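You operate a simulated robot arm through the tools that you are given. There is no shell and no other tool. Be economical: measure what you need, move in short steps, check, and stop when the job is done.

The job below is to be done with a simulated two-armed robot. You get a single attempt, and the scene is never put back.

## Task
Reset the tripped juicer line and get its lamp green again.
Fine: its switch off, then the blue reset button under the clear lid, then the switch on; close the lid, leave the other switches, the red knob and the plug.

It is judged by the outcome, as a careful person would: the job done as asked, and still so three seconds after it is handed in. It fails if anything else is knocked over, pushed out of place, dropped, spilled or broken. Lids that push on must go on centred and level and be pressed home; caps that screw on are set level and turned clockwise until they are tight.

## Robot
Two 7-joint arms with three-finger grippers on one trunk, on a base that drives. Base frame: it is fixed to the floor where the robot stands at the start and does not move with it; the origin is under the middle of the robot, x ahead of it, y to its left, z up. Units: mm, degrees, N and s.
The left shoulder is at the start at [37, 154, 1021], the right one opposite. With the tool pointing down near the work surface each hand reaches from about 100 to 600 mm from the robot's upright axis, wherever it stands, measured 20 degrees to its own side. Places, roughly: blue reset button [400, -200, 800]; clear button lid [400, -200, 900]; coolers power switch [600, -100, 900]; island power switch [600, 0, 900]; juicer power switch [600, 100, 900]; red knob [200, 100, 700]; washer power switch [600, -200, 900]. Payload 2.69 kg a hand.
Tool frame (each hand has its own): the origin (TCP) lies between the finger pads and is the grasp point; the fingertips stand 29 mm ahead of it; z points along the fingers, y is the line along which they close. The gripper opens to 120 mm. The gripper's body begins 78 mm behind the TCP.
Orientation is that of the tool frame in the base frame, as a unit quaternion [w, x, y, z]. With the fingers straight down and closing along the base's y, the tool's x points along the base's -x, its y along +y and its z along -z.

## Interface
- The arms move only by the tool play_rows. It takes "left_commands", "right_commands" or both (then of equal length, played together; a hand with none holds still); each is one flat list of numbers, 7 for each row, row after row: the shift along the tool's x, y, z in mm, then the turn, a rotation vector about the tool's x, y, z in degrees, then the closure in counts, from 0 (fully open) to 255 (shut). In form: [dx, dy, dz, ax, ay, az, claw, dx, dy, dz, ax, ay, az, claw, ...]. A call has 1 to 20 rows; each row shifts and turns the commanded pose from where the row before left it, along the tool's axes as they then stand. A row lasts 0.2 s, in which the tool goes at most 50 mm and 8.6 degrees; a call with a longer step from one row to the next is refused whole, and so is a gripper value outside its range. A pose out of reach is approached as far as the arm can. The call stops where the force on the tool passes 40 N (or 10 N more than at its start, if that is more) or the arm is blocked; 0.2 s more then pass. Each finger halts on what it meets, pressing with about 24 N; the grip force reading is that of the motor and also rises with nothing between the fingers. The clock runs only during rows and for 0.2 s after the last one: add rows that do not move to give the fingers time. The reply holds the time, the measured pose of the TCP, the force on the tool along the base axes, the opening and the grip force, in the units named above and with some noise, with the torque about the TCP (base axes, N m) and any sound that the robot's microphone picked up.
- Cameras (640 x 400 px; columns grow to the right, rows downward): "scene" is now at [145.2, -17.4, 1190.4]; the picture's right is [-0.15, -0.99, 0.00], its down [-0.46, 0.07, -0.88] and it looks along [0.87, -0.13, -0.47] (base axes); focal length 214 px, centre (320, 200). "left" rides on the left gripper at [63, 0, -104] in its tool frame; the picture's right is [0.00, 1.00, 0.00], its down [-0.83, 0.00, -0.56] and it looks along [-0.56, 0.00, 0.83] (tool axes); focal length 275 px, centre (320, 200). "right" rides on the right gripper at [63, 0, -104] in its tool frame; the picture's right is [0.00, 1.00, 0.00], its down [-0.83, 0.00, -0.56] and it looks along [-0.56, 0.00, 0.83] (tool axes); focal length 275 px, centre (320, 200). There is no depth. A picture from a camera that has moved, and an enlarged one, comes with that camera's place and axes in the base frame and with its lens. The place of the scene camera against the robot may be out by one fixed shift of up to 18 mm in any direction.
- capture(camera): a new picture of that camera. No time passes.
- slide_trunk(by): slides the trunk up (or, below 0, down) by that many mm; the arms and the scene camera ride with it, the base frame stays. It gives what a move gives, with no picture.
- drive_base(legs): drives the robot by 1 to 6 legs, each [ahead, left, turn to the left] in mm, mm and degrees, along the robot's own axes; the way and the turn of a leg run together, so that a leg with both is an arc; at most 1500 mm and 180 degrees a leg. The arms and the cameras ride along, it lands a little off, and it stops where it bumps. It gives what a move gives.
- aim_head(pan, tilt): turns the head with the scene camera to pan (to the left, within 80 degrees either way) and tilt (down, from -29 to 69), counted from straight ahead of the robot. It gives what a move gives.
- zoom(camera, box): a new picture of the part [left, top, right, bottom] of that camera's present view, enlarged. No time passes.
- hand_in(): hands the job in; it is judged then, once.

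Work in short steps. Places have to be worked out from the pictures, the camera data and where the tool is seen: move nearer, look again, correct. Check each grasp and each placing, and mend what went wrong. You have 120 turns and 88 pictures in all, those below and enlarged ones among them. Open the grippers and draw the arms clear of the work before you hand the job in, unless the task says otherwise; then end with one line.

The tools are called after "Call:" as a command line: name --argument value ..., lists and objects as JSON in quotes. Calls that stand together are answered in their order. play_rows: Moves the arms, as the interface text tells. Its arguments: {"type":"object","properties":{"left_commands":{"type":"array","items":{"type":"number"}},"right_commands":{"type":"array","items":{"type":"number"}}},"required":[]} The other tools are called the same way: slide_trunk (by) slides the trunk up or down; drive_base (legs) drives the base; aim_head (pan, tilt) turns the head that bears the scene camera; capture (camera) takes a picture; zoom (camera, box) takes an enlarged picture of a part of a camera's view; hand_in () hands the job in.

At the start:

```text
clock: 0.0
left_tcp_pos: [330.9, 90.9, 1157.0]
left_tcp_rot: [0.001, 0.001, 1.0, -0.001]
left_force: [-0.3, -0.1, 0.1]
left_torque: [0.0, 0.03, -0.01]
left_grip_width: 120.2
left_finger_force: 0.1
right_tcp_pos: [295.5, -177.0, 1132.7]
right_tcp_rot: [0.0, 0.0, 1.0, 0.0]
right_force: [0.8, -0.7, -0.4]
right_torque: [-0.05, -0.01, -0.02]
right_grip_width: 119.7
right_finger_force: 0.1
trunk travel left (down, up): [-387.0, 51.0]
robot x, y, heading: [1.2, 1.2, 0.1]
head pan, tilt: [-8.4, 27.9]
```

scene: 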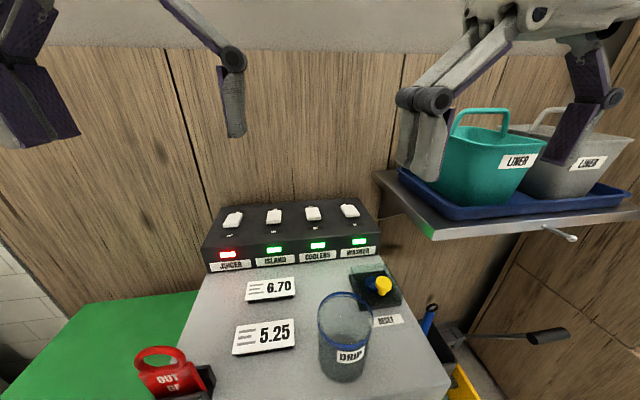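
right: 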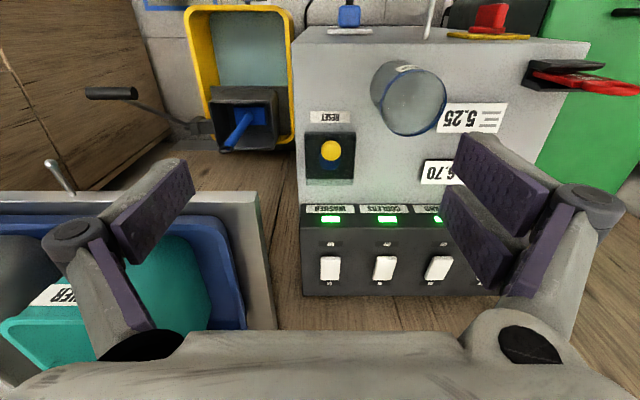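
left: 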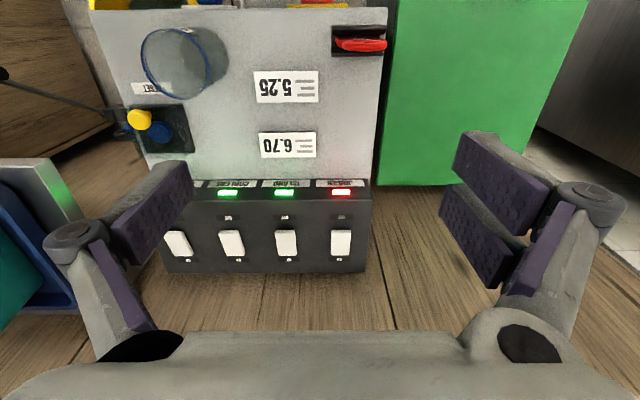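

The lamp on the juicer (leftmost) is red; I'll take closer looks at the panel, lid and button.

Call:
zoom --camera "scene" --box '[190, 190, 420, 334]'

Call:
zoom --camera "scene" --box '[280, 250, 480, 400]'

Call:
zoom --camera "right" --box '[280, 40, 480, 200]'

Call:
zoom --camera "left" --box '[100, 60, 400, 290]'

```text
2.78 times, centred on (305, 262) of scene
camera zoom: at [145.2, -17.4, 1190.4], right [-0.15, -0.99, 0.0], down [-0.46, 0.07, -0.88], along [0.87, -0.13, -0.47], focal length 596 px, centre (362, 28)
```

zoom: 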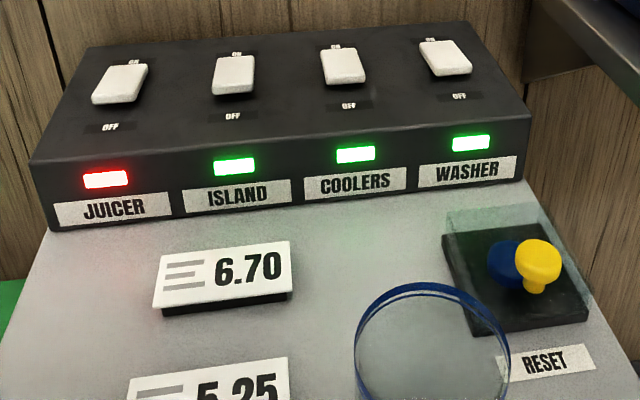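

```text
2.67 times, centred on (380, 325) of scene
camera zoom: at [145.2, -17.4, 1190.4], right [-0.15, -0.99, 0.0], down [-0.46, 0.07, -0.88], along [0.87, -0.13, -0.47], focal length 572 px, centre (160, -133)
```

zoom: 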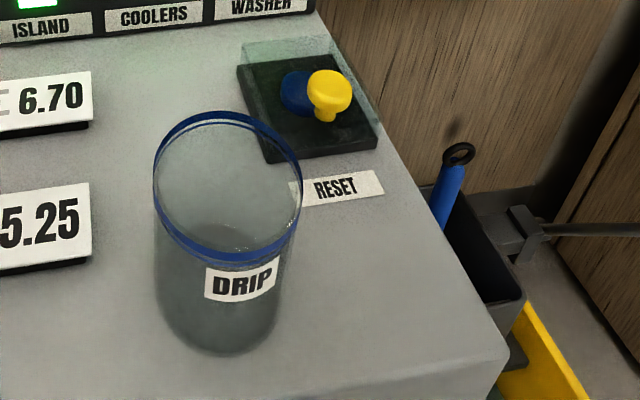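

```text
2.50 times, centred on (380, 120) of right
camera zoom: at [231.7, -178.5, 1237.4], right [0.0, 1.0, 0.0], down [0.83, 0.0, 0.56], along [0.56, 0.0, -0.83], focal length 688 px, centre (170, 400)
```

zoom: 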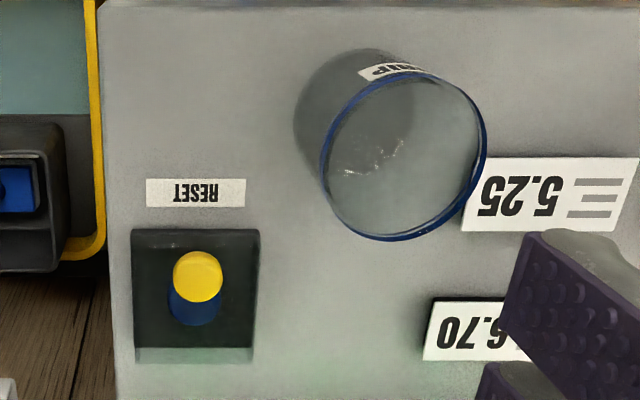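

```text
1.74 times, centred on (250, 175) of left
camera zoom: at [268.2, 93.3, 1260.5], right [0.0, 1.0, 0.0], down [0.83, 0.0, 0.56], along [0.56, 0.0, -0.83], focal length 479 px, centre (442, 244)
```

zoom: 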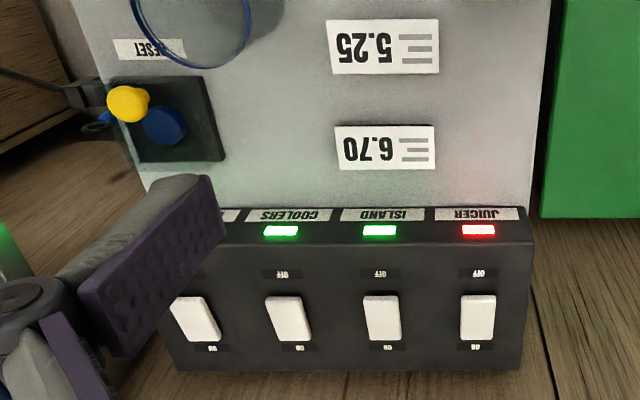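

From two views: yellow lid knob ≈ [392,-162,873], button ≈ [428,-163,832], juicer switch ≈ [590,126,910]. I move both hands closer to look.

Call:
play_rows --left_commands '[-25, 9, 24, 0, 0, 0, 0, -25, 9, 24, 0, 0, 0, 0, -25, 9, 24, 0, 0, 0, 0, -25, 9, 24, 0, 0, 0, 0]' --right_commands '[-1, 4, 37, 0, 0, 0, 0, -1, 4, 37, 0, 0, 0, 0, -1, 4, 37, 0, 0, 0, 0, -1, 4, 37, 0, 0, 0, 0]'

Call:
capture --camera "right"

Call:
capture --camera "left"

```text
clock: 1.0
left_tcp_pos: [431.5, 129.3, 1058.2]
left_tcp_rot: [0.001, 0.001, 1.0, 0.0]
left_force: [0.6, 0.2, 0.2]
left_torque: [0.01, 0.05, 0.01]
left_grip_width: 120.1
left_finger_force: 0.0
right_tcp_pos: [299.0, -161.6, 981.5]
right_tcp_rot: [0.001, 0.0, 1.0, 0.0]
right_force: [0.5, 0.7, -0.8]
right_torque: [0.0, 0.01, 0.0]
right_grip_width: 119.8
right_finger_force: 0.0
trunk travel left (down, up): [-387.0, 51.0]
robot x, y, heading: [3.4, -0.4, -0.0]
head pan, tilt: [-8.4, 27.9]
```

```text
80 pictures are left
camera right: at [235.8, -163.3, 1087.2], right [0.0, 1.0, 0.0], down [0.83, 0.0, 0.56], along [0.56, 0.0, -0.83], focal length 275 px, centre (320, 200)
```

right: 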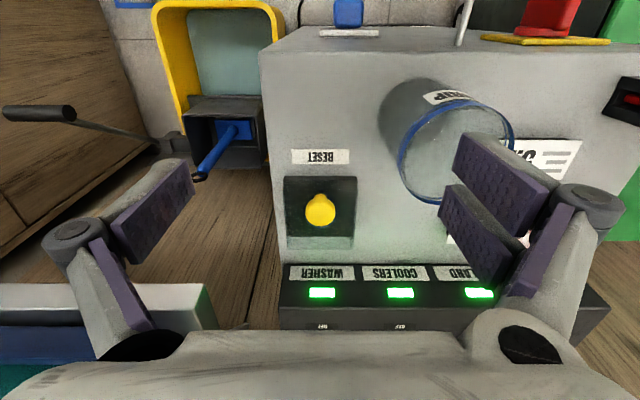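

```text
79 pictures are left
camera left: at [368.4, 130.7, 1161.8], right [0.0, 1.0, 0.0], down [0.83, 0.0, 0.56], along [0.56, 0.0, -0.83], focal length 275 px, centre (320, 200)
```

left: 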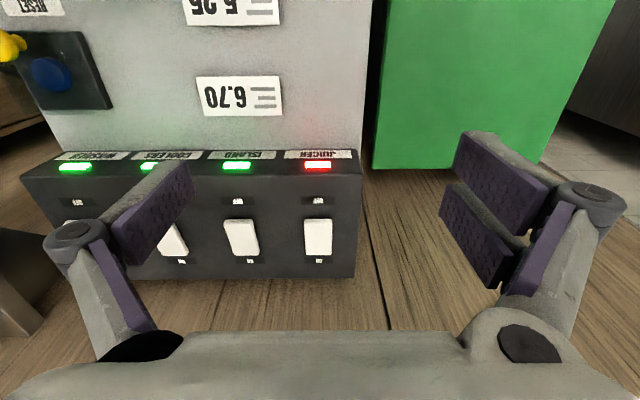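

I enlarge both for detail on the lid's hinge and the switch's tilt.

Call:
zoom --camera "right" --box '[270, 145, 390, 260]'

Call:
zoom --camera "left" --box '[200, 140, 380, 285]'

Call:
zoom --camera "scene" --box '[335, 250, 415, 325]'

```text
3.48 times, centred on (330, 202) of right
camera zoom: at [235.8, -163.3, 1087.2], right [0.0, 1.0, 0.0], down [0.83, 0.0, 0.56], along [0.56, 0.0, -0.83], focal length 958 px, centre (285, 191)
```

zoom: 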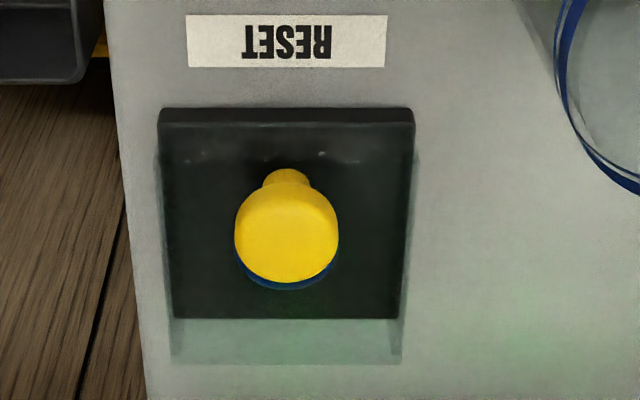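

```text
2.76 times, centred on (290, 212) of left
camera zoom: at [368.4, 130.7, 1161.8], right [0.0, 1.0, 0.0], down [0.83, 0.0, 0.56], along [0.56, 0.0, -0.83], focal length 759 px, centre (403, 166)
```

zoom: 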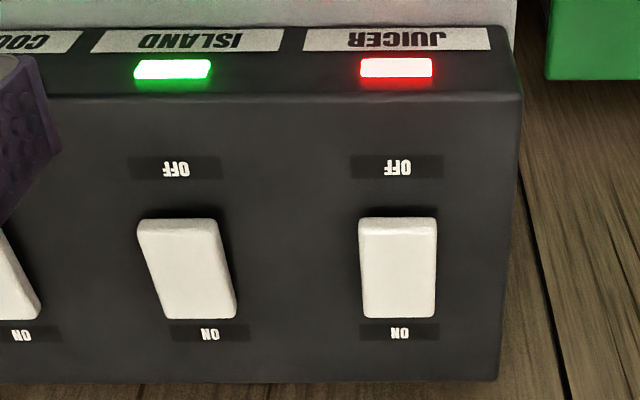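

```text
5.33 times, centred on (375, 288) of scene
camera zoom: at [145.8, -17.3, 1190.2], right [-0.15, -0.99, 0.0], down [-0.46, 0.07, -0.88], along [0.87, -0.13, -0.47], focal length 1144 px, centre (27, -267)
```

zoom: 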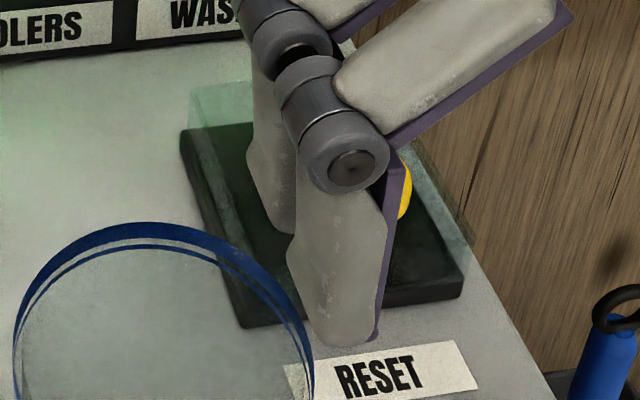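

The lid is a clear box hinged at the far edge (x≈472) with its knob near the front edge. I check the switch shape closely from the scene camera and from the left hand.

Call:
zoom --camera "scene" --box '[205, 200, 285, 250]'

Call:
zoom --camera "left" --box '[290, 185, 350, 275]'

```text
8.00 times, centred on (245, 225) of scene
camera zoom: at [145.8, -17.3, 1190.2], right [-0.15, -0.99, 0.0], down [-0.46, 0.07, -0.88], along [0.87, -0.13, -0.47], focal length 1716 px, centre (920, 0)
```

zoom: 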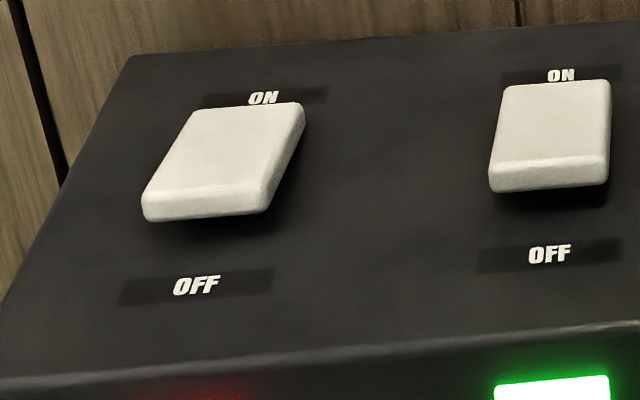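

```text
4.44 times, centred on (320, 230) of left
camera zoom: at [368.4, 130.7, 1161.8], right [0.0, 1.0, 0.0], down [0.83, 0.0, 0.56], along [0.56, 0.0, -0.83], focal length 1224 px, centre (320, 67)
```

zoom: 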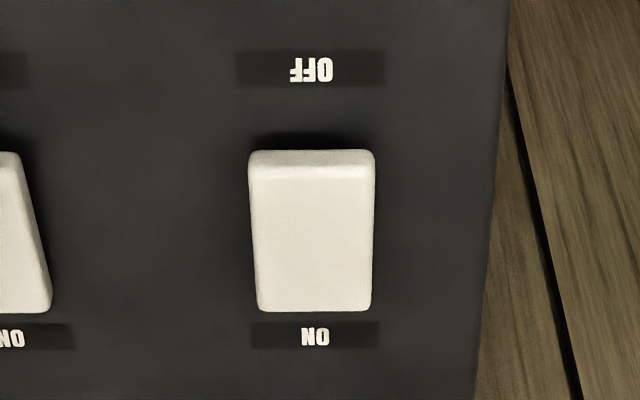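

The near (OFF) end is raised, so pressing that end turns it off. I move the left hand forward for a second viewpoint to triangulate height.

Call:
play_rows --left_commands '[-35, 0, 10, 0, 0, 0, 128, -35, 0, 10, 0, 0, 0, 128, -35, 0, 10, 0, 0, 0, 128]'

Call:
capture --camera "left"

```text
clock: 1.8
left_tcp_pos: [537.5, 128.2, 1027.5]
left_tcp_rot: [0.001, 0.001, 1.0, -0.001]
left_force: [0.4, -0.9, 0.8]
left_torque: [-0.04, 0.03, 0.01]
left_grip_width: 59.5
left_finger_force: 0.1
right_tcp_pos: [298.2, -162.7, 981.2]
right_tcp_rot: [-0.001, 0.0, 1.0, 0.0]
right_force: [-0.5, 0.0, -0.3]
right_torque: [-0.01, 0.05, 0.01]
right_grip_width: 120.2
right_finger_force: 0.0
trunk travel left (down, up): [-387.0, 51.0]
robot x, y, heading: [-1.2, 2.2, 0.0]
head pan, tilt: [-8.4, 27.9]
```

```text
73 pictures are left
camera left: at [474.8, 129.0, 1131.6], right [0.01, 1.0, 0.0], down [0.83, -0.01, 0.56], along [0.56, 0.0, -0.83], focal length 275 px, centre (320, 200)
```

left: 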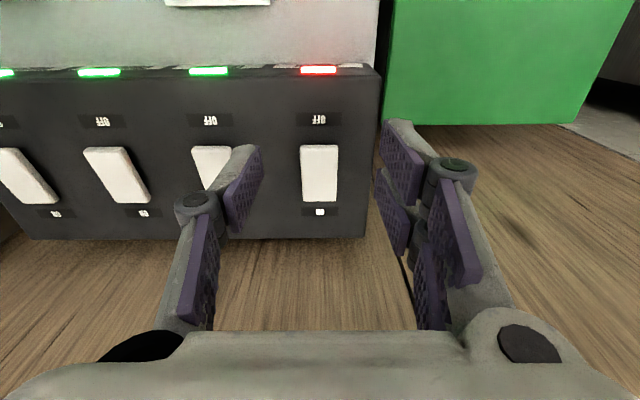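

Rocker's near edge is at ≈[571,127,908], far edge x≈633. I close the left fingers and go above the OFF end at x≈581.

Call:
play_rows --left_commands '[-22, 0, 0, 0, 0, 0, 255, -22, 0, 0, 0, 0, 0, 255, 0, 0, 25, 0, 0, 0, 255, 0, 0, 25, 0, 0, 0, 255, 0, 0, 22, 0, 0, 0, 255]'

Call:
zoom --camera "scene" --box '[205, 180, 305, 250]'

Call:
zoom --camera "left" --box '[240, 80, 400, 240]'

```text
clock: 3.0
left_tcp_pos: [543.9, 127.1, 951.9]
left_tcp_rot: [0.0, -0.001, 1.0, 0.0]
left_force: [-0.1, 0.3, 0.2]
left_torque: [0.01, 0.0, 0.01]
left_grip_width: 0.1
left_finger_force: 25.0
left hand out of reach, approached as far as the arm can: row 1, 2
right_tcp_pos: [298.3, -161.6, 983.4]
right_tcp_rot: [0.001, 0.0, 1.0, 0.0]
right_force: [-0.1, -0.5, 0.3]
right_torque: [-0.01, -0.03, -0.01]
right_grip_width: 119.8
right_finger_force: 0.0
trunk travel left (down, up): [-387.0, 51.0]
robot x, y, heading: [-1.0, 5.8, -0.2]
head pan, tilt: [-8.4, 27.9]
```

```text
5.71 times, centred on (255, 215) of scene
camera zoom: at [145.4, -17.4, 1190.3], right [-0.15, -0.99, 0.0], down [-0.46, 0.07, -0.88], along [0.87, -0.13, -0.47], focal length 1226 px, centre (691, 114)
```

zoom: 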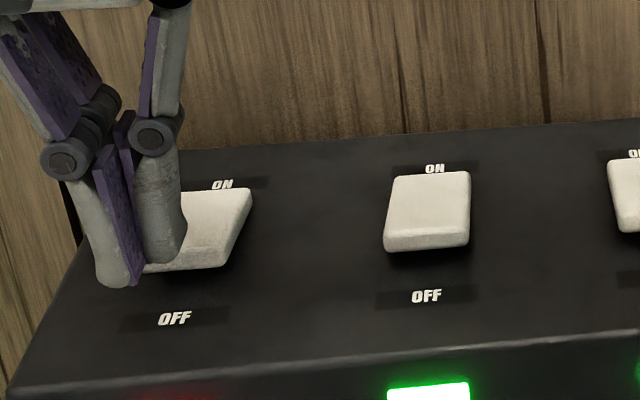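

```text
2.50 times, centred on (320, 160) of left
camera zoom: at [481.8, 128.6, 1056.7], right [0.0, 1.0, 0.0], down [0.83, 0.0, 0.56], along [0.56, 0.0, -0.83], focal length 688 px, centre (320, 300)
```

zoom: 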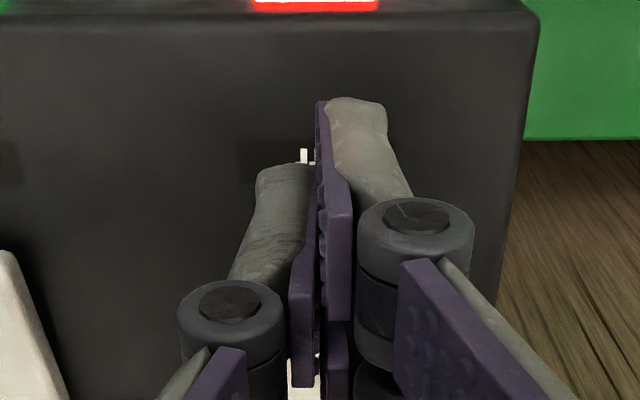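

The arm hit its reach limit at x≈544. I'll pitch the fingers 30° forward to extend reach instead of driving.

Call:
play_rows --left_commands '[0, 0, -5, 0, -7.5, 0, 255, 0, 0, -5, 0, -7.5, 0, 255, 0, 0, 0, 0, -7.5, 0, 255, 0, 0, 0, 0, -7.5, 0, 255, 0, 0, 0, 0, 0, 0, 255]'

```text
clock: 4.2
left_tcp_pos: [544.5, 128.1, 964.4]
left_tcp_rot: [0.26, 0.0, 0.966, 0.0]
left_force: [-1.0, -0.2, 0.1]
left_torque: [0.04, -0.01, -0.02]
left_grip_width: 0.0
left_finger_force: 24.3
right_tcp_pos: [299.2, -161.7, 982.6]
right_tcp_rot: [0.0, 0.0, 1.0, 0.0]
right_force: [0.1, -0.2, -0.6]
right_torque: [0.02, 0.03, -0.01]
right_grip_width: 120.0
right_finger_force: 0.0
trunk travel left (down, up): [-387.0, 51.0]
robot x, y, heading: [0.5, -1.0, -0.1]
head pan, tilt: [-8.4, 27.9]
```

Tilt achieved. Now move the tip just above the OFF end and look.

Call:
play_rows --left_commands '[-5, 0, 14, 0, 0, 0, 255, -5, 0, 14, 0, 0, 0, 255, 0, 0, 0, 0, 0, 0, 255]'

Call:
zoom --camera "scene" --box '[205, 180, 305, 250]'

Call:
zoom --camera "left" --box '[240, 80, 400, 240]'

```text
clock: 5.0
left_tcp_pos: [566.0, 128.1, 944.6]
left_tcp_rot: [0.259, 0.0, 0.966, -0.001]
left_force: [0.2, 0.2, 0.4]
left_torque: [0.01, -0.02, -0.01]
left_grip_width: 0.0
left_finger_force: 24.1
right_tcp_pos: [298.3, -161.6, 983.1]
right_tcp_rot: [0.0, 0.0, 1.0, 0.0]
right_force: [-0.2, 0.0, 0.0]
right_torque: [0.0, 0.0, 0.02]
right_grip_width: 119.9
right_finger_force: 0.0
trunk travel left (down, up): [-387.0, 51.0]
robot x, y, heading: [1.0, 2.4, 0.0]
head pan, tilt: [-8.4, 27.9]
```

```text
5.71 times, centred on (255, 215) of scene
camera zoom: at [145.1, -17.4, 1190.4], right [-0.15, -0.99, 0.0], down [-0.46, 0.07, -0.88], along [0.87, -0.13, -0.47], focal length 1226 px, centre (691, 114)
```

zoom: 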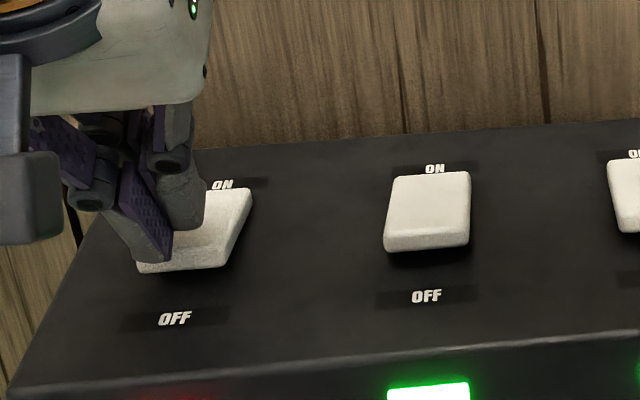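

```text
2.50 times, centred on (320, 160) of left
camera zoom: at [459.9, 128.2, 1003.3], right [0.0, 1.0, 0.0], down [0.44, 0.0, 0.9], along [0.9, 0.0, -0.44], focal length 688 px, centre (320, 300)
```

zoom: 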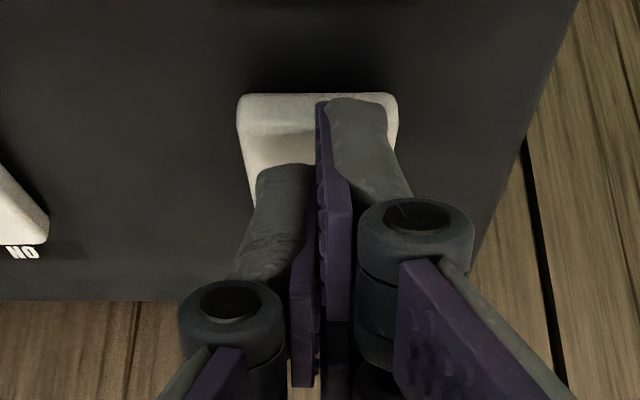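

Tip is over the OFF end of the juicer rocker. Press straight down.

Call:
play_rows --left_commands '[2, 0, 3.46, 0, 0, 0, 255, 2, 0, 3.46, 0, 0, 0, 255, 2, 0, 3.46, 0, 0, 0, 255, 2, 0, 3.46, 0, 0, 0, 255, 2, 0, 3.46, 0, 0, 0, 255]'

Call:
zoom --camera "scene" --box '[205, 180, 305, 250]'

```text
clock: 6.2
left_tcp_pos: [566.9, 130.5, 930.0]
left_tcp_rot: [0.266, -0.001, 0.964, 0.0]
left_force: [-2.3, 1.6, 31.3]
left_torque: [0.15, 0.04, 0.05]
left_grip_width: 0.0
left_finger_force: 24.4
right_tcp_pos: [295.3, -163.1, 984.2]
right_tcp_rot: [0.001, 0.0, 1.0, 0.0]
right_force: [0.1, -0.6, -0.6]
right_torque: [-0.01, -0.02, 0.03]
right_grip_width: 120.0
right_finger_force: 0.1
trunk travel left (down, up): [-387.0, 51.0]
robot x, y, heading: [1.9, -2.5, -0.2]
head pan, tilt: [-8.4, 27.9]
```

```text
5.71 times, centred on (255, 215) of scene
camera zoom: at [142.3, -17.7, 1191.4], right [-0.15, -0.99, 0.0], down [-0.46, 0.07, -0.88], along [0.88, -0.13, -0.47], focal length 1226 px, centre (691, 114)
```

zoom: 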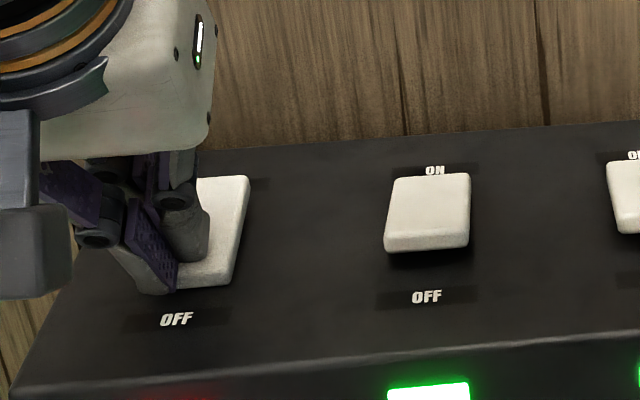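

The rocker tipped over to OFF (31 N, bottomed). I back the hand off and check it stays.

Call:
play_rows --left_commands '[-5, 0, -8.66, 0, 0, 0, 255, -10, 0, -17, 0, 0, 0, 255, 0, 0, -20, 0, 0, 0, 255, 0, 0, -20, 0, 0, 0, 255]'

Call:
zoom --camera "scene" --box '[205, 190, 385, 280]'

Call:
zoom --camera "left" --box '[200, 80, 440, 240]'

```text
clock: 7.2
left_tcp_pos: [545.6, 129.9, 988.6]
left_tcp_rot: [0.26, 0.0, 0.966, 0.0]
left_force: [-0.4, -0.2, -0.3]
left_torque: [0.03, 0.02, 0.03]
left_grip_width: 0.1
left_finger_force: 24.2
right_tcp_pos: [297.5, -162.0, 982.5]
right_tcp_rot: [0.0, 0.0, 1.0, 0.0]
right_force: [-0.7, -0.1, 0.4]
right_torque: [0.04, -0.04, 0.02]
right_grip_width: 120.1
right_finger_force: 0.2
trunk travel left (down, up): [-387.0, 51.0]
robot x, y, heading: [3.6, 3.3, -0.2]
head pan, tilt: [-8.4, 27.9]
```

```text
3.56 times, centred on (295, 235) of scene
camera zoom: at [145.0, -17.2, 1190.4], right [-0.15, -0.99, 0.0], down [-0.46, 0.07, -0.88], along [0.87, -0.13, -0.47], focal length 763 px, centre (409, 76)
```

zoom: 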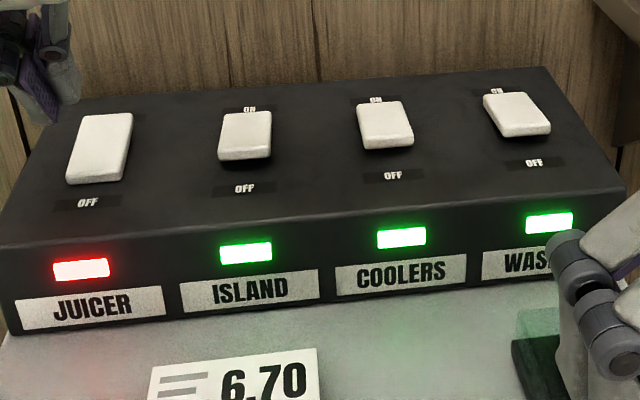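

```text
2.50 times, centred on (320, 160) of left
camera zoom: at [439.2, 130.6, 1046.8], right [0.0, 1.0, 0.0], down [0.44, 0.0, 0.9], along [0.9, 0.0, -0.44], focal length 688 px, centre (320, 300)
```

zoom: 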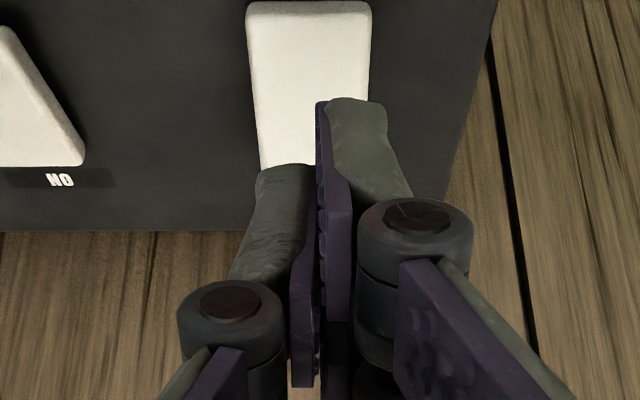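

Juicer is OFF. Now bring the right hand above the lid knob with a half-open gripper and check alignment.

Call:
play_rows --right_commands '[-24, 0, 0, 0, 0, 0, 128, -24, 0, 0, 0, 0, 0, 128, -24, 0, 0, 0, 0, 0, 128, -25, 0, 0, 0, 0, 0, 128, 0, 0, 25, 0, 0, 0, 128, 0, 0, 25, 0, 0, 0, 128, 0, 0, 0, 0, 0, 0, 128]'

Call:
zoom --camera "right" --box '[200, 80, 440, 240]'

Call:
zoom --camera "scene" --box '[335, 240, 435, 320]'

```text
clock: 8.8
left_tcp_pos: [545.6, 129.5, 988.5]
left_tcp_rot: [0.26, 0.0, 0.966, 0.0]
left_force: [-0.5, 1.6, 0.3]
left_torque: [0.02, 0.0, 0.03]
left_grip_width: 0.0
left_finger_force: 24.1
right_tcp_pos: [396.0, -161.1, 934.5]
right_tcp_rot: [0.0, 0.0, 1.0, 0.0]
right_force: [-0.3, 0.0, 0.4]
right_torque: [0.0, -0.02, -0.03]
right_grip_width: 60.0
right_finger_force: 0.0
trunk travel left (down, up): [-387.0, 51.0]
robot x, y, heading: [0.3, 0.0, 0.2]
head pan, tilt: [-8.4, 27.9]
```

```text
2.50 times, centred on (320, 160) of right
camera zoom: at [333.6, -162.8, 1039.9], right [0.0, 1.0, 0.0], down [0.83, 0.0, 0.56], along [0.56, 0.0, -0.83], focal length 688 px, centre (320, 300)
```

zoom: 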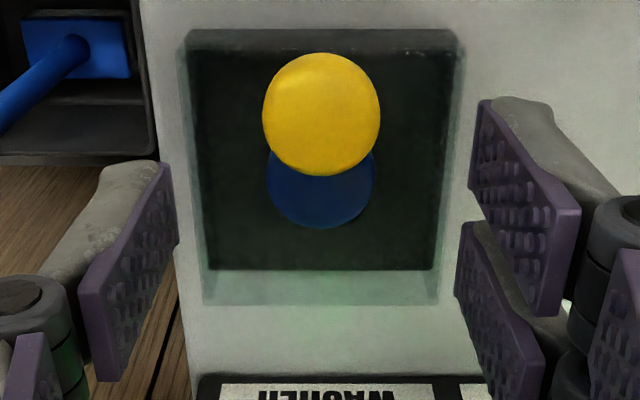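

```text
5.00 times, centred on (385, 280) of scene
camera zoom: at [145.1, -17.5, 1190.4], right [-0.15, -0.99, 0.0], down [-0.46, 0.07, -0.88], along [0.87, -0.13, -0.47], focal length 1072 px, centre (-5, -200)
```

zoom: 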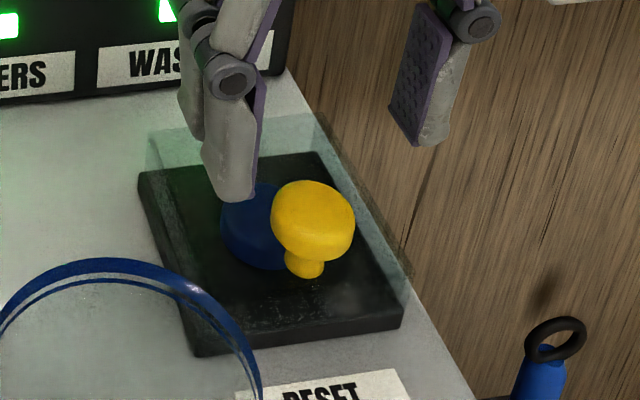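

Knob centre refined to ≈[388,-162,~872]. Descend around it and close gently.

Call:
play_rows --right_commands '[8, -0.5, 20, 0, 0, 0, 128, 0, 0, 15, 0, 0, 0, 128, 0, 0, 14, 0, 0, 0, 128, 0, 0, 0, 0, 0, 0, 170, 0, 0, 0, 0, 0, 0, 220, 0, 0, 0, 0, 0, 0, 255, 0, 0, 0, 0, 0, 0, 255]'

Call:
zoom --camera "right" --box '[200, 80, 440, 240]'

Call:
zoom --camera "scene" --box '[335, 240, 435, 320]'

```text
clock: 10.4
left_tcp_pos: [545.0, 129.3, 987.3]
left_tcp_rot: [0.26, 0.0, 0.966, -0.001]
left_force: [-0.8, -0.1, -0.7]
left_torque: [-0.02, 0.02, 0.02]
left_grip_width: 0.0
left_finger_force: 24.0
right_tcp_pos: [386.0, -161.0, 885.6]
right_tcp_rot: [-0.001, 0.0, 1.0, 0.0]
right_force: [0.1, 2.8, -1.3]
right_torque: [0.03, 0.08, 0.02]
right_grip_width: 25.9
right_finger_force: 45.2
trunk travel left (down, up): [-387.0, 51.0]
robot x, y, heading: [-1.8, 4.7, -0.2]
head pan, tilt: [-8.4, 27.9]
```

```text
2.50 times, centred on (320, 160) of right
camera zoom: at [323.8, -162.7, 990.9], right [0.0, 1.0, 0.0], down [0.83, 0.0, 0.56], along [0.56, 0.0, -0.83], focal length 688 px, centre (320, 300)
```

zoom: 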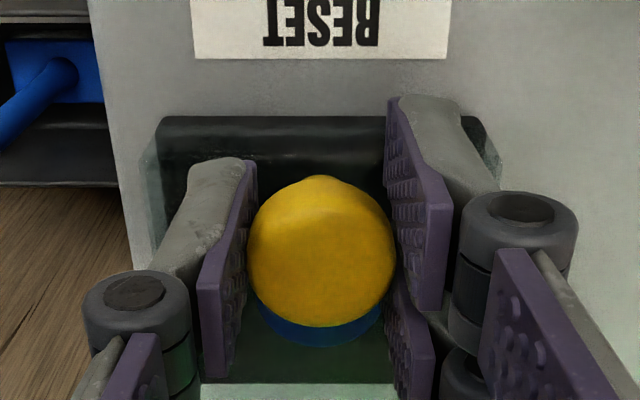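

```text
5.00 times, centred on (385, 280) of scene
camera zoom: at [145.2, -17.1, 1190.4], right [-0.15, -0.99, 0.0], down [-0.46, 0.07, -0.88], along [0.87, -0.13, -0.47], focal length 1072 px, centre (-5, -200)
```

zoom: 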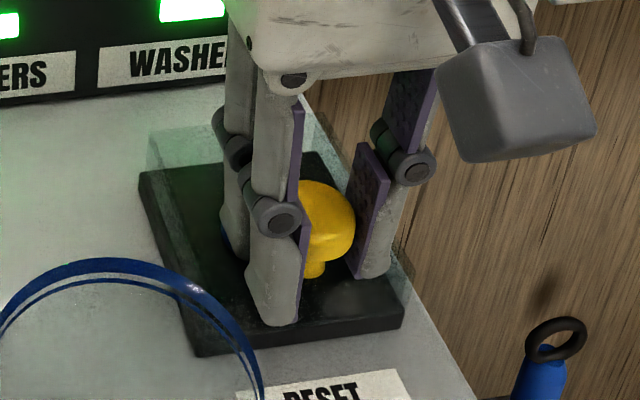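

Knob is gripped (25.9 mm). Lift along a hinge arc about (x≈463, z≈837) in small steps.

Call:
play_rows --right_commands '[-3, 0, -6, 0, 0, 0, 255, -4, 0, -6, 0, 0, 0, 255, -5, 0, -6, 0, 0, 0, 255]'

Call:
zoom --camera "scene" --box '[335, 240, 435, 320]'

```text
clock: 11.2
left_tcp_pos: [543.1, 130.7, 989.3]
left_tcp_rot: [0.26, 0.0, 0.966, 0.0]
left_force: [0.3, -0.6, -0.8]
left_torque: [0.01, -0.02, 0.03]
left_grip_width: 0.0
left_finger_force: 24.3
right_tcp_pos: [395.7, -160.6, 902.2]
right_tcp_rot: [-0.003, 0.0, 1.0, 0.0]
right_force: [-20.8, 10.6, -7.1]
right_torque: [0.0, 1.51, -0.05]
right_grip_width: 25.9
right_finger_force: 45.2
trunk travel left (down, up): [-387.0, 51.0]
robot x, y, heading: [1.5, -2.2, -0.1]
head pan, tilt: [-8.4, 27.9]
```

```text
5.00 times, centred on (385, 280) of scene
camera zoom: at [143.0, -16.5, 1190.7], right [-0.15, -0.99, 0.0], down [-0.46, 0.07, -0.88], along [0.87, -0.13, -0.47], focal length 1072 px, centre (-5, -200)
```

zoom: 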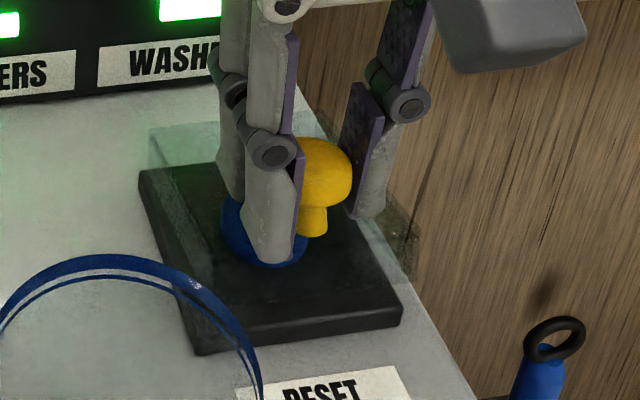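

The lid swings with the knob, but the grip resists pivoting (1.5 N m). I'll set it back, release, and re-grip with the hand pitched 45° forward so it can turn with the lid.

Call:
play_rows --right_commands '[5, 0, 6, 0, 0, 0, 255, 4, 0, 6, 0, 0, 0, 255, 3, 0, 6, 0, 0, 0, 255, 0, 0, 0, 0, 0, 0, 150, 0, 0, 0, 0, 0, 0, 150, 0, 0, -20, 0, 0, 0, 150, 0, 0, -20, 0, 0, 0, 150]'

Call:
play_rows --right_commands '[0, 0, 0, 0, -7.5, 0, 150, 0, 0, 0, 0, -7.5, 0, 150, 0, 0, 0, 0, -7.5, 0, 150, 0, 0, 0, 0, -7.5, 0, 150, 0, 0, 0, 0, -7.5, 0, 150, 0, 0, 0, 0, -7.5, 0, 150, 0, 0, 0, 0, 0, 0, 150]'

Call:
capture --camera "scene"

Call:
capture --camera "right"

```text
clock: 12.8
left_tcp_pos: [546.4, 129.7, 987.5]
left_tcp_rot: [0.259, 0.0, 0.966, 0.0]
left_force: [-0.2, -0.1, 0.7]
left_torque: [-0.02, -0.04, 0.0]
left_grip_width: 0.0
left_finger_force: 23.9
right_tcp_pos: [387.4, -160.1, 925.7]
right_tcp_rot: [0.0, 0.0, 1.0, 0.0]
right_force: [-0.3, -0.3, 0.3]
right_torque: [-0.02, 0.01, -0.02]
right_grip_width: 49.6
right_finger_force: 0.2
trunk travel left (down, up): [-387.0, 51.0]
robot x, y, heading: [1.0, 1.7, -0.1]
head pan, tilt: [-8.4, 27.9]
```

```text
clock: 14.4
left_tcp_pos: [544.9, 129.6, 988.2]
left_tcp_rot: [0.259, 0.0, 0.966, 0.0]
left_force: [0.7, 0.5, -0.1]
left_torque: [-0.01, -0.01, -0.01]
left_grip_width: 0.0
left_finger_force: 23.7
right_tcp_pos: [402.7, -157.5, 931.1]
right_tcp_rot: [0.382, 0.0, 0.924, 0.0]
right_force: [-0.6, 0.0, 0.3]
right_torque: [0.02, -0.04, 0.02]
right_grip_width: 49.4
right_finger_force: 0.0
right hand out of reach, approached as far as the arm can: row 6
trunk travel left (down, up): [-387.0, 51.0]
robot x, y, heading: [0.6, -1.1, -0.1]
head pan, tilt: [-8.4, 27.9]
```

```text
60 pictures are left
camera scene: at [145.0, -17.5, 1190.4], right [-0.15, -0.99, 0.0], down [-0.46, 0.07, -0.88], along [0.87, -0.13, -0.47], focal length 214 px, centre (320, 200)
```

scene: 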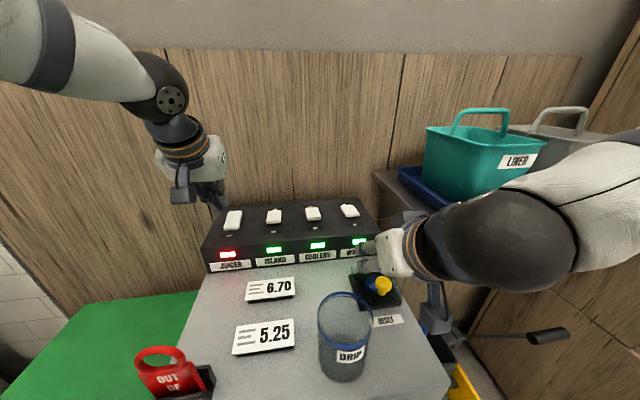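

```text
59 pictures are left
camera right: at [284.4, -158.5, 960.8], right [0.0, 1.0, 0.0], down [0.2, 0.0, 0.98], along [0.98, 0.0, -0.2], focal length 275 px, centre (320, 200)
```

right: 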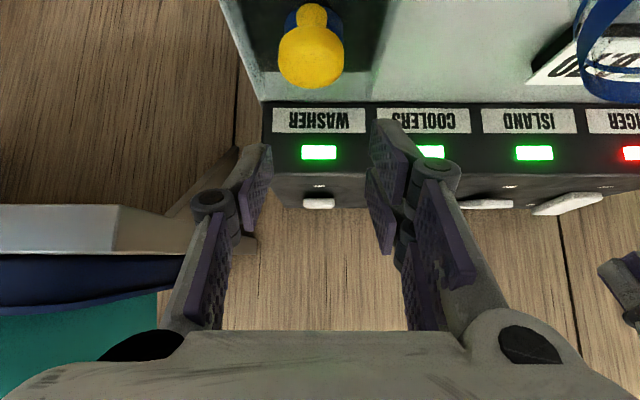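

45° pitch is at the near-reach limit here. I'll settle for about 22° forward pitch; rotate back and check pose before descending.

Call:
play_rows --right_commands '[0, 0, 0, 0, 7.5, 0, 150, 0, 0, 0, 0, 7.5, 0, 150, 0, 0, 0, 0, 7.5, 0, 150, 0, 0, 0, 0, 0, 0, 150]'

Call:
aim_head --pan -15 --tilt 60

Call:
capture --camera "scene"

```text
clock: 15.4
left_tcp_pos: [546.0, 129.2, 987.5]
left_tcp_rot: [0.259, 0.001, 0.966, 0.0]
left_force: [0.0, 0.1, 0.1]
left_torque: [0.01, -0.02, -0.02]
left_grip_width: 0.3
left_finger_force: 24.0
right_tcp_pos: [402.8, -156.2, 929.4]
right_tcp_rot: [0.194, 0.0, 0.981, 0.0]
right_force: [0.0, 0.3, 0.1]
right_torque: [0.01, -0.02, 0.0]
right_grip_width: 49.5
right_finger_force: 0.1
trunk travel left (down, up): [-387.0, 51.0]
robot x, y, heading: [-3.2, 1.0, 0.2]
head pan, tilt: [-8.4, 27.9]
```

```text
clock: 16.4
left_tcp_pos: [546.1, 129.1, 988.2]
left_tcp_rot: [0.26, 0.0, 0.966, 0.0]
left_force: [0.2, -0.5, 0.2]
left_torque: [0.01, -0.01, 0.04]
left_grip_width: 0.1
left_finger_force: 23.9
right_tcp_pos: [403.9, -156.9, 931.0]
right_tcp_rot: [0.195, 0.0, 0.981, 0.0]
right_force: [-1.2, 0.1, -0.6]
right_torque: [0.03, -0.01, -0.03]
right_grip_width: 49.3
right_finger_force: 0.0
trunk travel left (down, up): [-387.0, 51.0]
robot x, y, heading: [-2.4, 0.2, -0.1]
head pan, tilt: [-15.0, 60.0]
```

```text
58 pictures are left
camera scene: at [119.4, -21.2, 1145.0], right [-0.26, -0.97, 0.0], down [-0.84, 0.22, -0.5], along [0.48, -0.13, -0.87], focal length 214 px, centre (320, 200)
```

scene: 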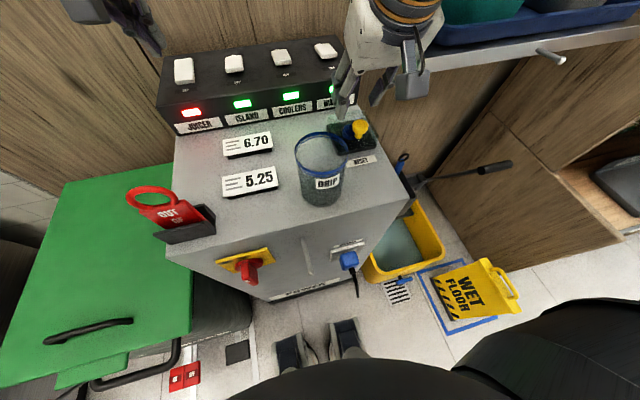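

Shoes and a wet-floor sign lie in front of the cabinet, so I won't drive. Re-grip the knob with a 22.5° pitched hand.

Call:
play_rows --right_commands '[18, -3, 0, 0, 0, 0, 150, 18, -3, 0, 0, 0, 0, 150, 0, 0, 12, 0, 0, 0, 150, 0, 0, 12, 0, 0, 0, 150, 0, 0, 10, 0, 0, 0, 150, 0, 0, 0, 0, 0, 0, 150]'

Call:
zoom --camera "right" --box '[200, 60, 440, 240]'

Call:
zoom --camera "scene" --box '[300, 60, 420, 180]'

```text
clock: 17.8
left_tcp_pos: [545.1, 129.9, 989.6]
left_tcp_rot: [0.261, -0.001, 0.965, -0.001]
left_force: [0.0, -0.1, -0.5]
left_torque: [-0.01, 0.0, 0.04]
left_grip_width: 0.0
left_finger_force: 23.9
right_tcp_pos: [381.8, -161.0, 884.6]
right_tcp_rot: [0.197, 0.0, 0.98, 0.0]
right_force: [-7.0, 2.2, 10.6]
right_torque: [0.45, 0.27, 0.21]
right_grip_width: 53.4
right_finger_force: 2.3
trunk travel left (down, up): [-387.0, 51.0]
robot x, y, heading: [0.8, -0.1, -0.1]
head pan, tilt: [-15.0, 60.0]
```

```text
2.22 times, centred on (320, 150) of right
camera zoom: at [284.1, -162.6, 958.9], right [-0.01, 1.0, 0.0], down [0.55, 0.0, 0.83], along [0.83, 0.0, -0.55], focal length 612 px, centre (320, 311)
```

zoom: 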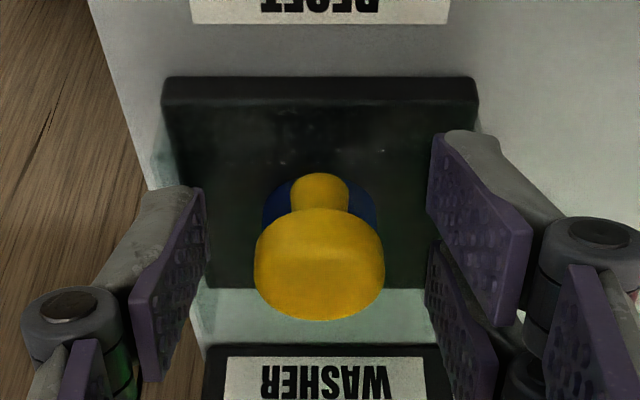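

```text
3.33 times, centred on (360, 120) of scene
camera zoom: at [118.0, -20.9, 1145.3], right [-0.26, -0.97, 0.0], down [-0.84, 0.22, -0.5], along [0.48, -0.13, -0.87], focal length 715 px, centre (187, 467)
```

zoom: 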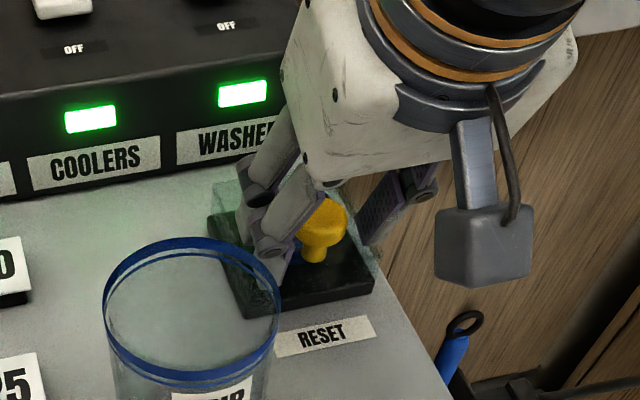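

The tip touches the lid top (10 N), so the lid top is ≈855. I back off 5 mm and close on the head.

Call:
play_rows --right_commands '[0, 0, -5, 0, 0, 0, 150, 0, 0, 0, 0, 0, 0, 150, 0, 0, 0, 0, 0, 0, 200, 0, 0, 0, 0, 0, 0, 255, 0, 0, 0, 0, 0, 0, 255]'

Call:
zoom --camera "right" --box '[200, 60, 440, 240]'

```text
clock: 19.0
left_tcp_pos: [546.5, 131.2, 988.0]
left_tcp_rot: [0.26, -0.001, 0.966, -0.001]
left_force: [0.1, 0.8, -0.2]
left_torque: [-0.03, 0.02, -0.01]
left_grip_width: 0.3
left_finger_force: 23.5
right_tcp_pos: [381.2, -161.8, 889.8]
right_tcp_rot: [0.195, 0.001, 0.981, -0.001]
right_force: [0.8, 8.0, -2.5]
right_torque: [0.18, 0.15, 0.19]
right_grip_width: 26.1
right_finger_force: 45.0
trunk travel left (down, up): [-387.0, 51.0]
robot x, y, heading: [-0.3, 1.8, 0.1]
head pan, tilt: [-15.0, 60.0]
```

```text
2.22 times, centred on (320, 150) of right
camera zoom: at [283.4, -162.9, 962.9], right [0.0, 1.0, 0.0], down [0.56, 0.0, 0.83], along [0.83, 0.0, -0.56], focal length 612 px, centre (320, 311)
```

zoom: 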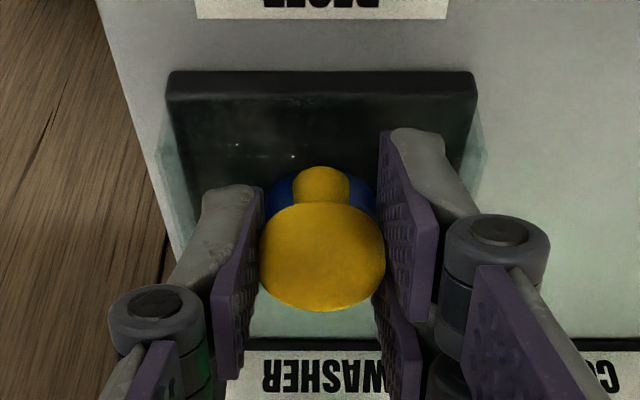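

Gripped. Now rotate hand and lid together about the hinge, 15° first, watching forces.

Call:
play_rows --right_commands '[-4.2, 0.8, -2.8, 0, 3, 0, 255, -4.2, 0, -2.8, 0, 3, 0, 255, -4.2, 0, -2.8, 0, 3, 0, 255, -4.2, 0, -2.8, 0, 3, 0, 255, -4.2, 0, -2.8, 0, 3, 0, 255]'

Call:
zoom --camera "scene" --box '[300, 40, 420, 160]'

```text
clock: 20.2
left_tcp_pos: [544.2, 130.1, 988.4]
left_tcp_rot: [0.261, -0.001, 0.965, 0.0]
left_force: [0.7, 1.1, -0.5]
left_torque: [-0.01, 0.03, -0.01]
left_grip_width: 0.0
left_finger_force: 23.6
right_tcp_pos: [393.2, -162.3, 910.0]
right_tcp_rot: [0.064, 0.0, 0.998, -0.001]
right_force: [-22.2, 10.1, 4.2]
right_torque: [0.21, 0.97, 0.1]
right_grip_width: 26.0
right_finger_force: 44.9
trunk travel left (down, up): [-387.0, 51.0]
robot x, y, heading: [-0.7, 1.4, 0.0]
head pan, tilt: [-15.0, 60.0]
```

```text
3.33 times, centred on (360, 100) of scene
camera zoom: at [116.7, -20.1, 1145.3], right [-0.26, -0.97, 0.0], down [-0.84, 0.22, -0.5], along [0.48, -0.13, -0.86], focal length 715 px, centre (187, 533)
```

zoom: 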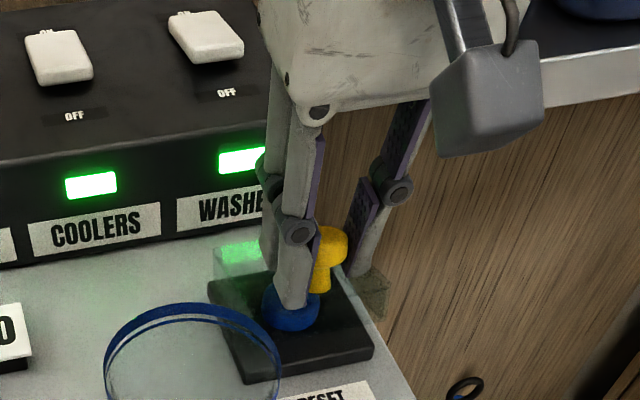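

The lid is opening; the −22 N in x says the hinge is higher (≈z 857). I relieve x and continue with the corrected arc.

Call:
play_rows --right_commands '[2.5, -0.7, -0.3, 0, 0, 0, 255, -3.3, 0, -3.3, 0, 3, 0, 255, -3.3, 0, -3.3, 0, 3, 0, 255, -3.3, 0, -3.3, 0, 3, 0, 255, -3.3, 0, -3.3, 0, 3, 0, 255, -3.3, 0, -3.3, 0, 3, 0, 255]'

Call:
zoom --camera "scene" --box '[300, 40, 420, 160]'

```text
clock: 21.6
left_tcp_pos: [547.2, 129.9, 986.9]
left_tcp_rot: [0.259, -0.001, 0.966, -0.001]
left_force: [-0.5, 0.0, -0.4]
left_torque: [0.02, -0.02, -0.04]
left_grip_width: 0.1
left_finger_force: 24.5
right_tcp_pos: [410.7, -162.0, 925.1]
right_tcp_rot: [-0.067, 0.0, 0.998, -0.001]
right_force: [-2.6, 20.4, -18.6]
right_torque: [0.33, 1.04, 0.1]
right_grip_width: 25.6
right_finger_force: 44.7
trunk travel left (down, up): [-387.0, 51.0]
robot x, y, heading: [-1.6, 2.3, 0.0]
head pan, tilt: [-15.0, 60.0]
```

```text
3.33 times, centred on (360, 100) of scene
camera zoom: at [120.2, -19.5, 1144.8], right [-0.26, -0.97, 0.0], down [-0.84, 0.22, -0.5], along [0.48, -0.13, -0.87], focal length 715 px, centre (187, 533)
```

zoom: 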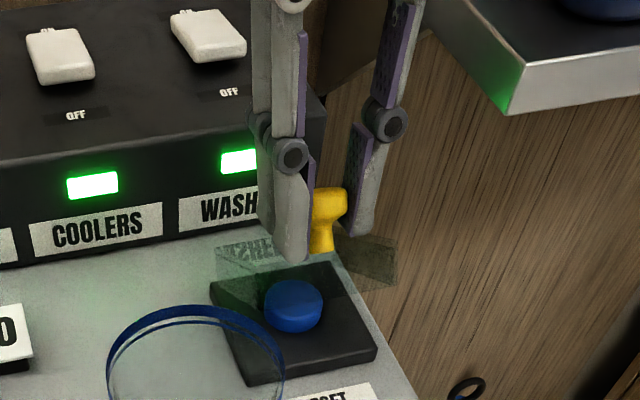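

Lid ≈30° open; circle fit gives hinge (461, 853). Relieve the small offsets and continue another 24°.

Call:
play_rows --right_commands '[0.1, 2, 3, 0, 0, 0, 255, -3.45, 0, -3.0, 0, 3, 0, 255, -3.45, 0, -3.0, 0, 3, 0, 255, -3.45, 0, -3.0, 0, 3, 0, 255, -3.45, 0, -3.0, 0, 3, 0, 255, -3.45, 0, -3.0, 0, 3, 0, 255, -3.45, 0, -3.0, 0, 3, 0, 255, -3.45, 0, -3.0, 0, 3, 0, 255, -3.45, 0, -3.0, 0, 3, 0, 255]'

Call:
zoom --camera "scene" --box '[300, 20, 420, 160]'

```text
clock: 23.6
left_tcp_pos: [544.7, 130.4, 988.4]
left_tcp_rot: [0.26, 0.0, 0.966, -0.001]
left_force: [-0.3, 0.1, 0.6]
left_torque: [-0.02, 0.0, 0.0]
left_grip_width: 0.1
left_finger_force: 24.6
right_tcp_pos: [441.5, -161.6, 938.5]
right_tcp_rot: [-0.271, 0.001, 0.963, -0.001]
right_force: [2.5, -0.8, 22.6]
right_torque: [-0.03, -0.63, 0.04]
right_grip_width: 25.6
right_finger_force: 45.1
trunk travel left (down, up): [-387.0, 51.0]
robot x, y, heading: [0.2, -0.2, -0.2]
head pan, tilt: [-15.0, 60.0]
```

```text
2.86 times, centred on (360, 90) of scene
camera zoom: at [118.2, -20.9, 1145.2], right [-0.26, -0.97, 0.0], down [-0.84, 0.22, -0.5], along [0.48, -0.13, -0.87], focal length 613 px, centre (206, 514)
```

zoom: 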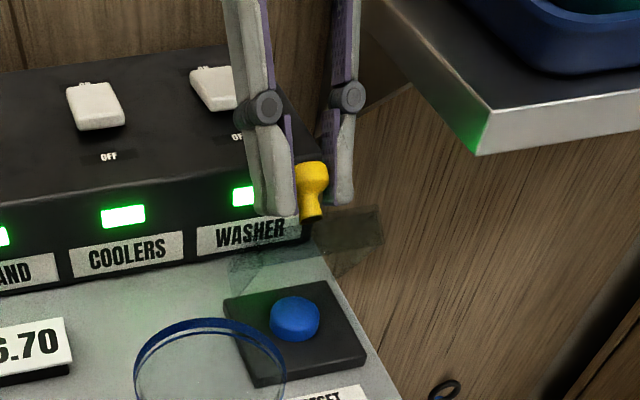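

About 54° open, forces modest. Relieve and continue another 24°.

Call:
play_rows --right_commands '[1.8, 0, -3, 0, 0, 0, 255, -3.4, 0, -3.1, 0, 3, 0, 255, -3.4, 0, -3.1, 0, 3, 0, 255, -3.4, 0, -3.1, 0, 3, 0, 255, -3.4, 0, -3.1, 0, 3, 0, 255, -3.4, 0, -3.1, 0, 3, 0, 255, -3.4, 0, -3.1, 0, 3, 0, 255, -3.4, 0, -3.1, 0, 3, 0, 255, -3.4, 0, -3.1, 0, 3, 0, 255]'

Call:
zoom --camera "scene" --box '[300, 0, 440, 160]'

```text
clock: 25.6
left_tcp_pos: [545.8, 129.6, 986.4]
left_tcp_rot: [0.258, 0.0, 0.966, 0.0]
left_force: [-0.7, -0.3, -0.6]
left_torque: [0.04, 0.04, -0.01]
left_grip_width: 0.0
left_finger_force: 24.0
right_tcp_pos: [447.3, -161.9, 939.8]
right_tcp_rot: [-0.297, 0.0, 0.955, 0.0]
right_force: [-6.7, -1.9, -27.7]
right_torque: [0.11, 0.79, 0.05]
right_grip_width: 25.8
right_finger_force: 45.6
right hand out of reach, approached as far as the arm can: row 3, 4, 5, 6, 7, 8, 9
trunk travel left (down, up): [-387.0, 51.0]
robot x, y, heading: [-2.6, -0.0, -0.1]
head pan, tilt: [-15.0, 60.0]
```

```text
2.50 times, centred on (370, 80) of scene
camera zoom: at [120.4, -21.9, 1144.7], right [-0.26, -0.97, 0.0], down [-0.84, 0.22, -0.5], along [0.48, -0.13, -0.87], focal length 536 px, centre (195, 500)
```

zoom: 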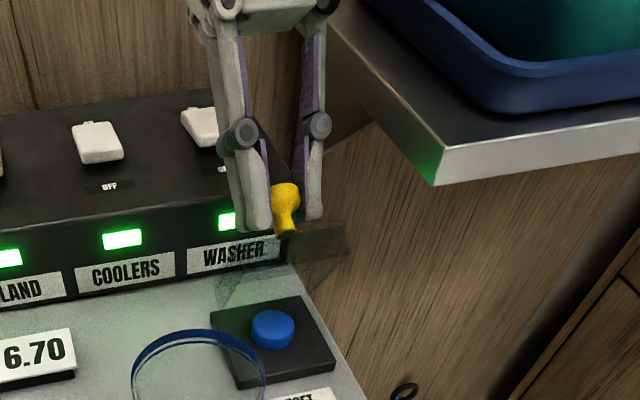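

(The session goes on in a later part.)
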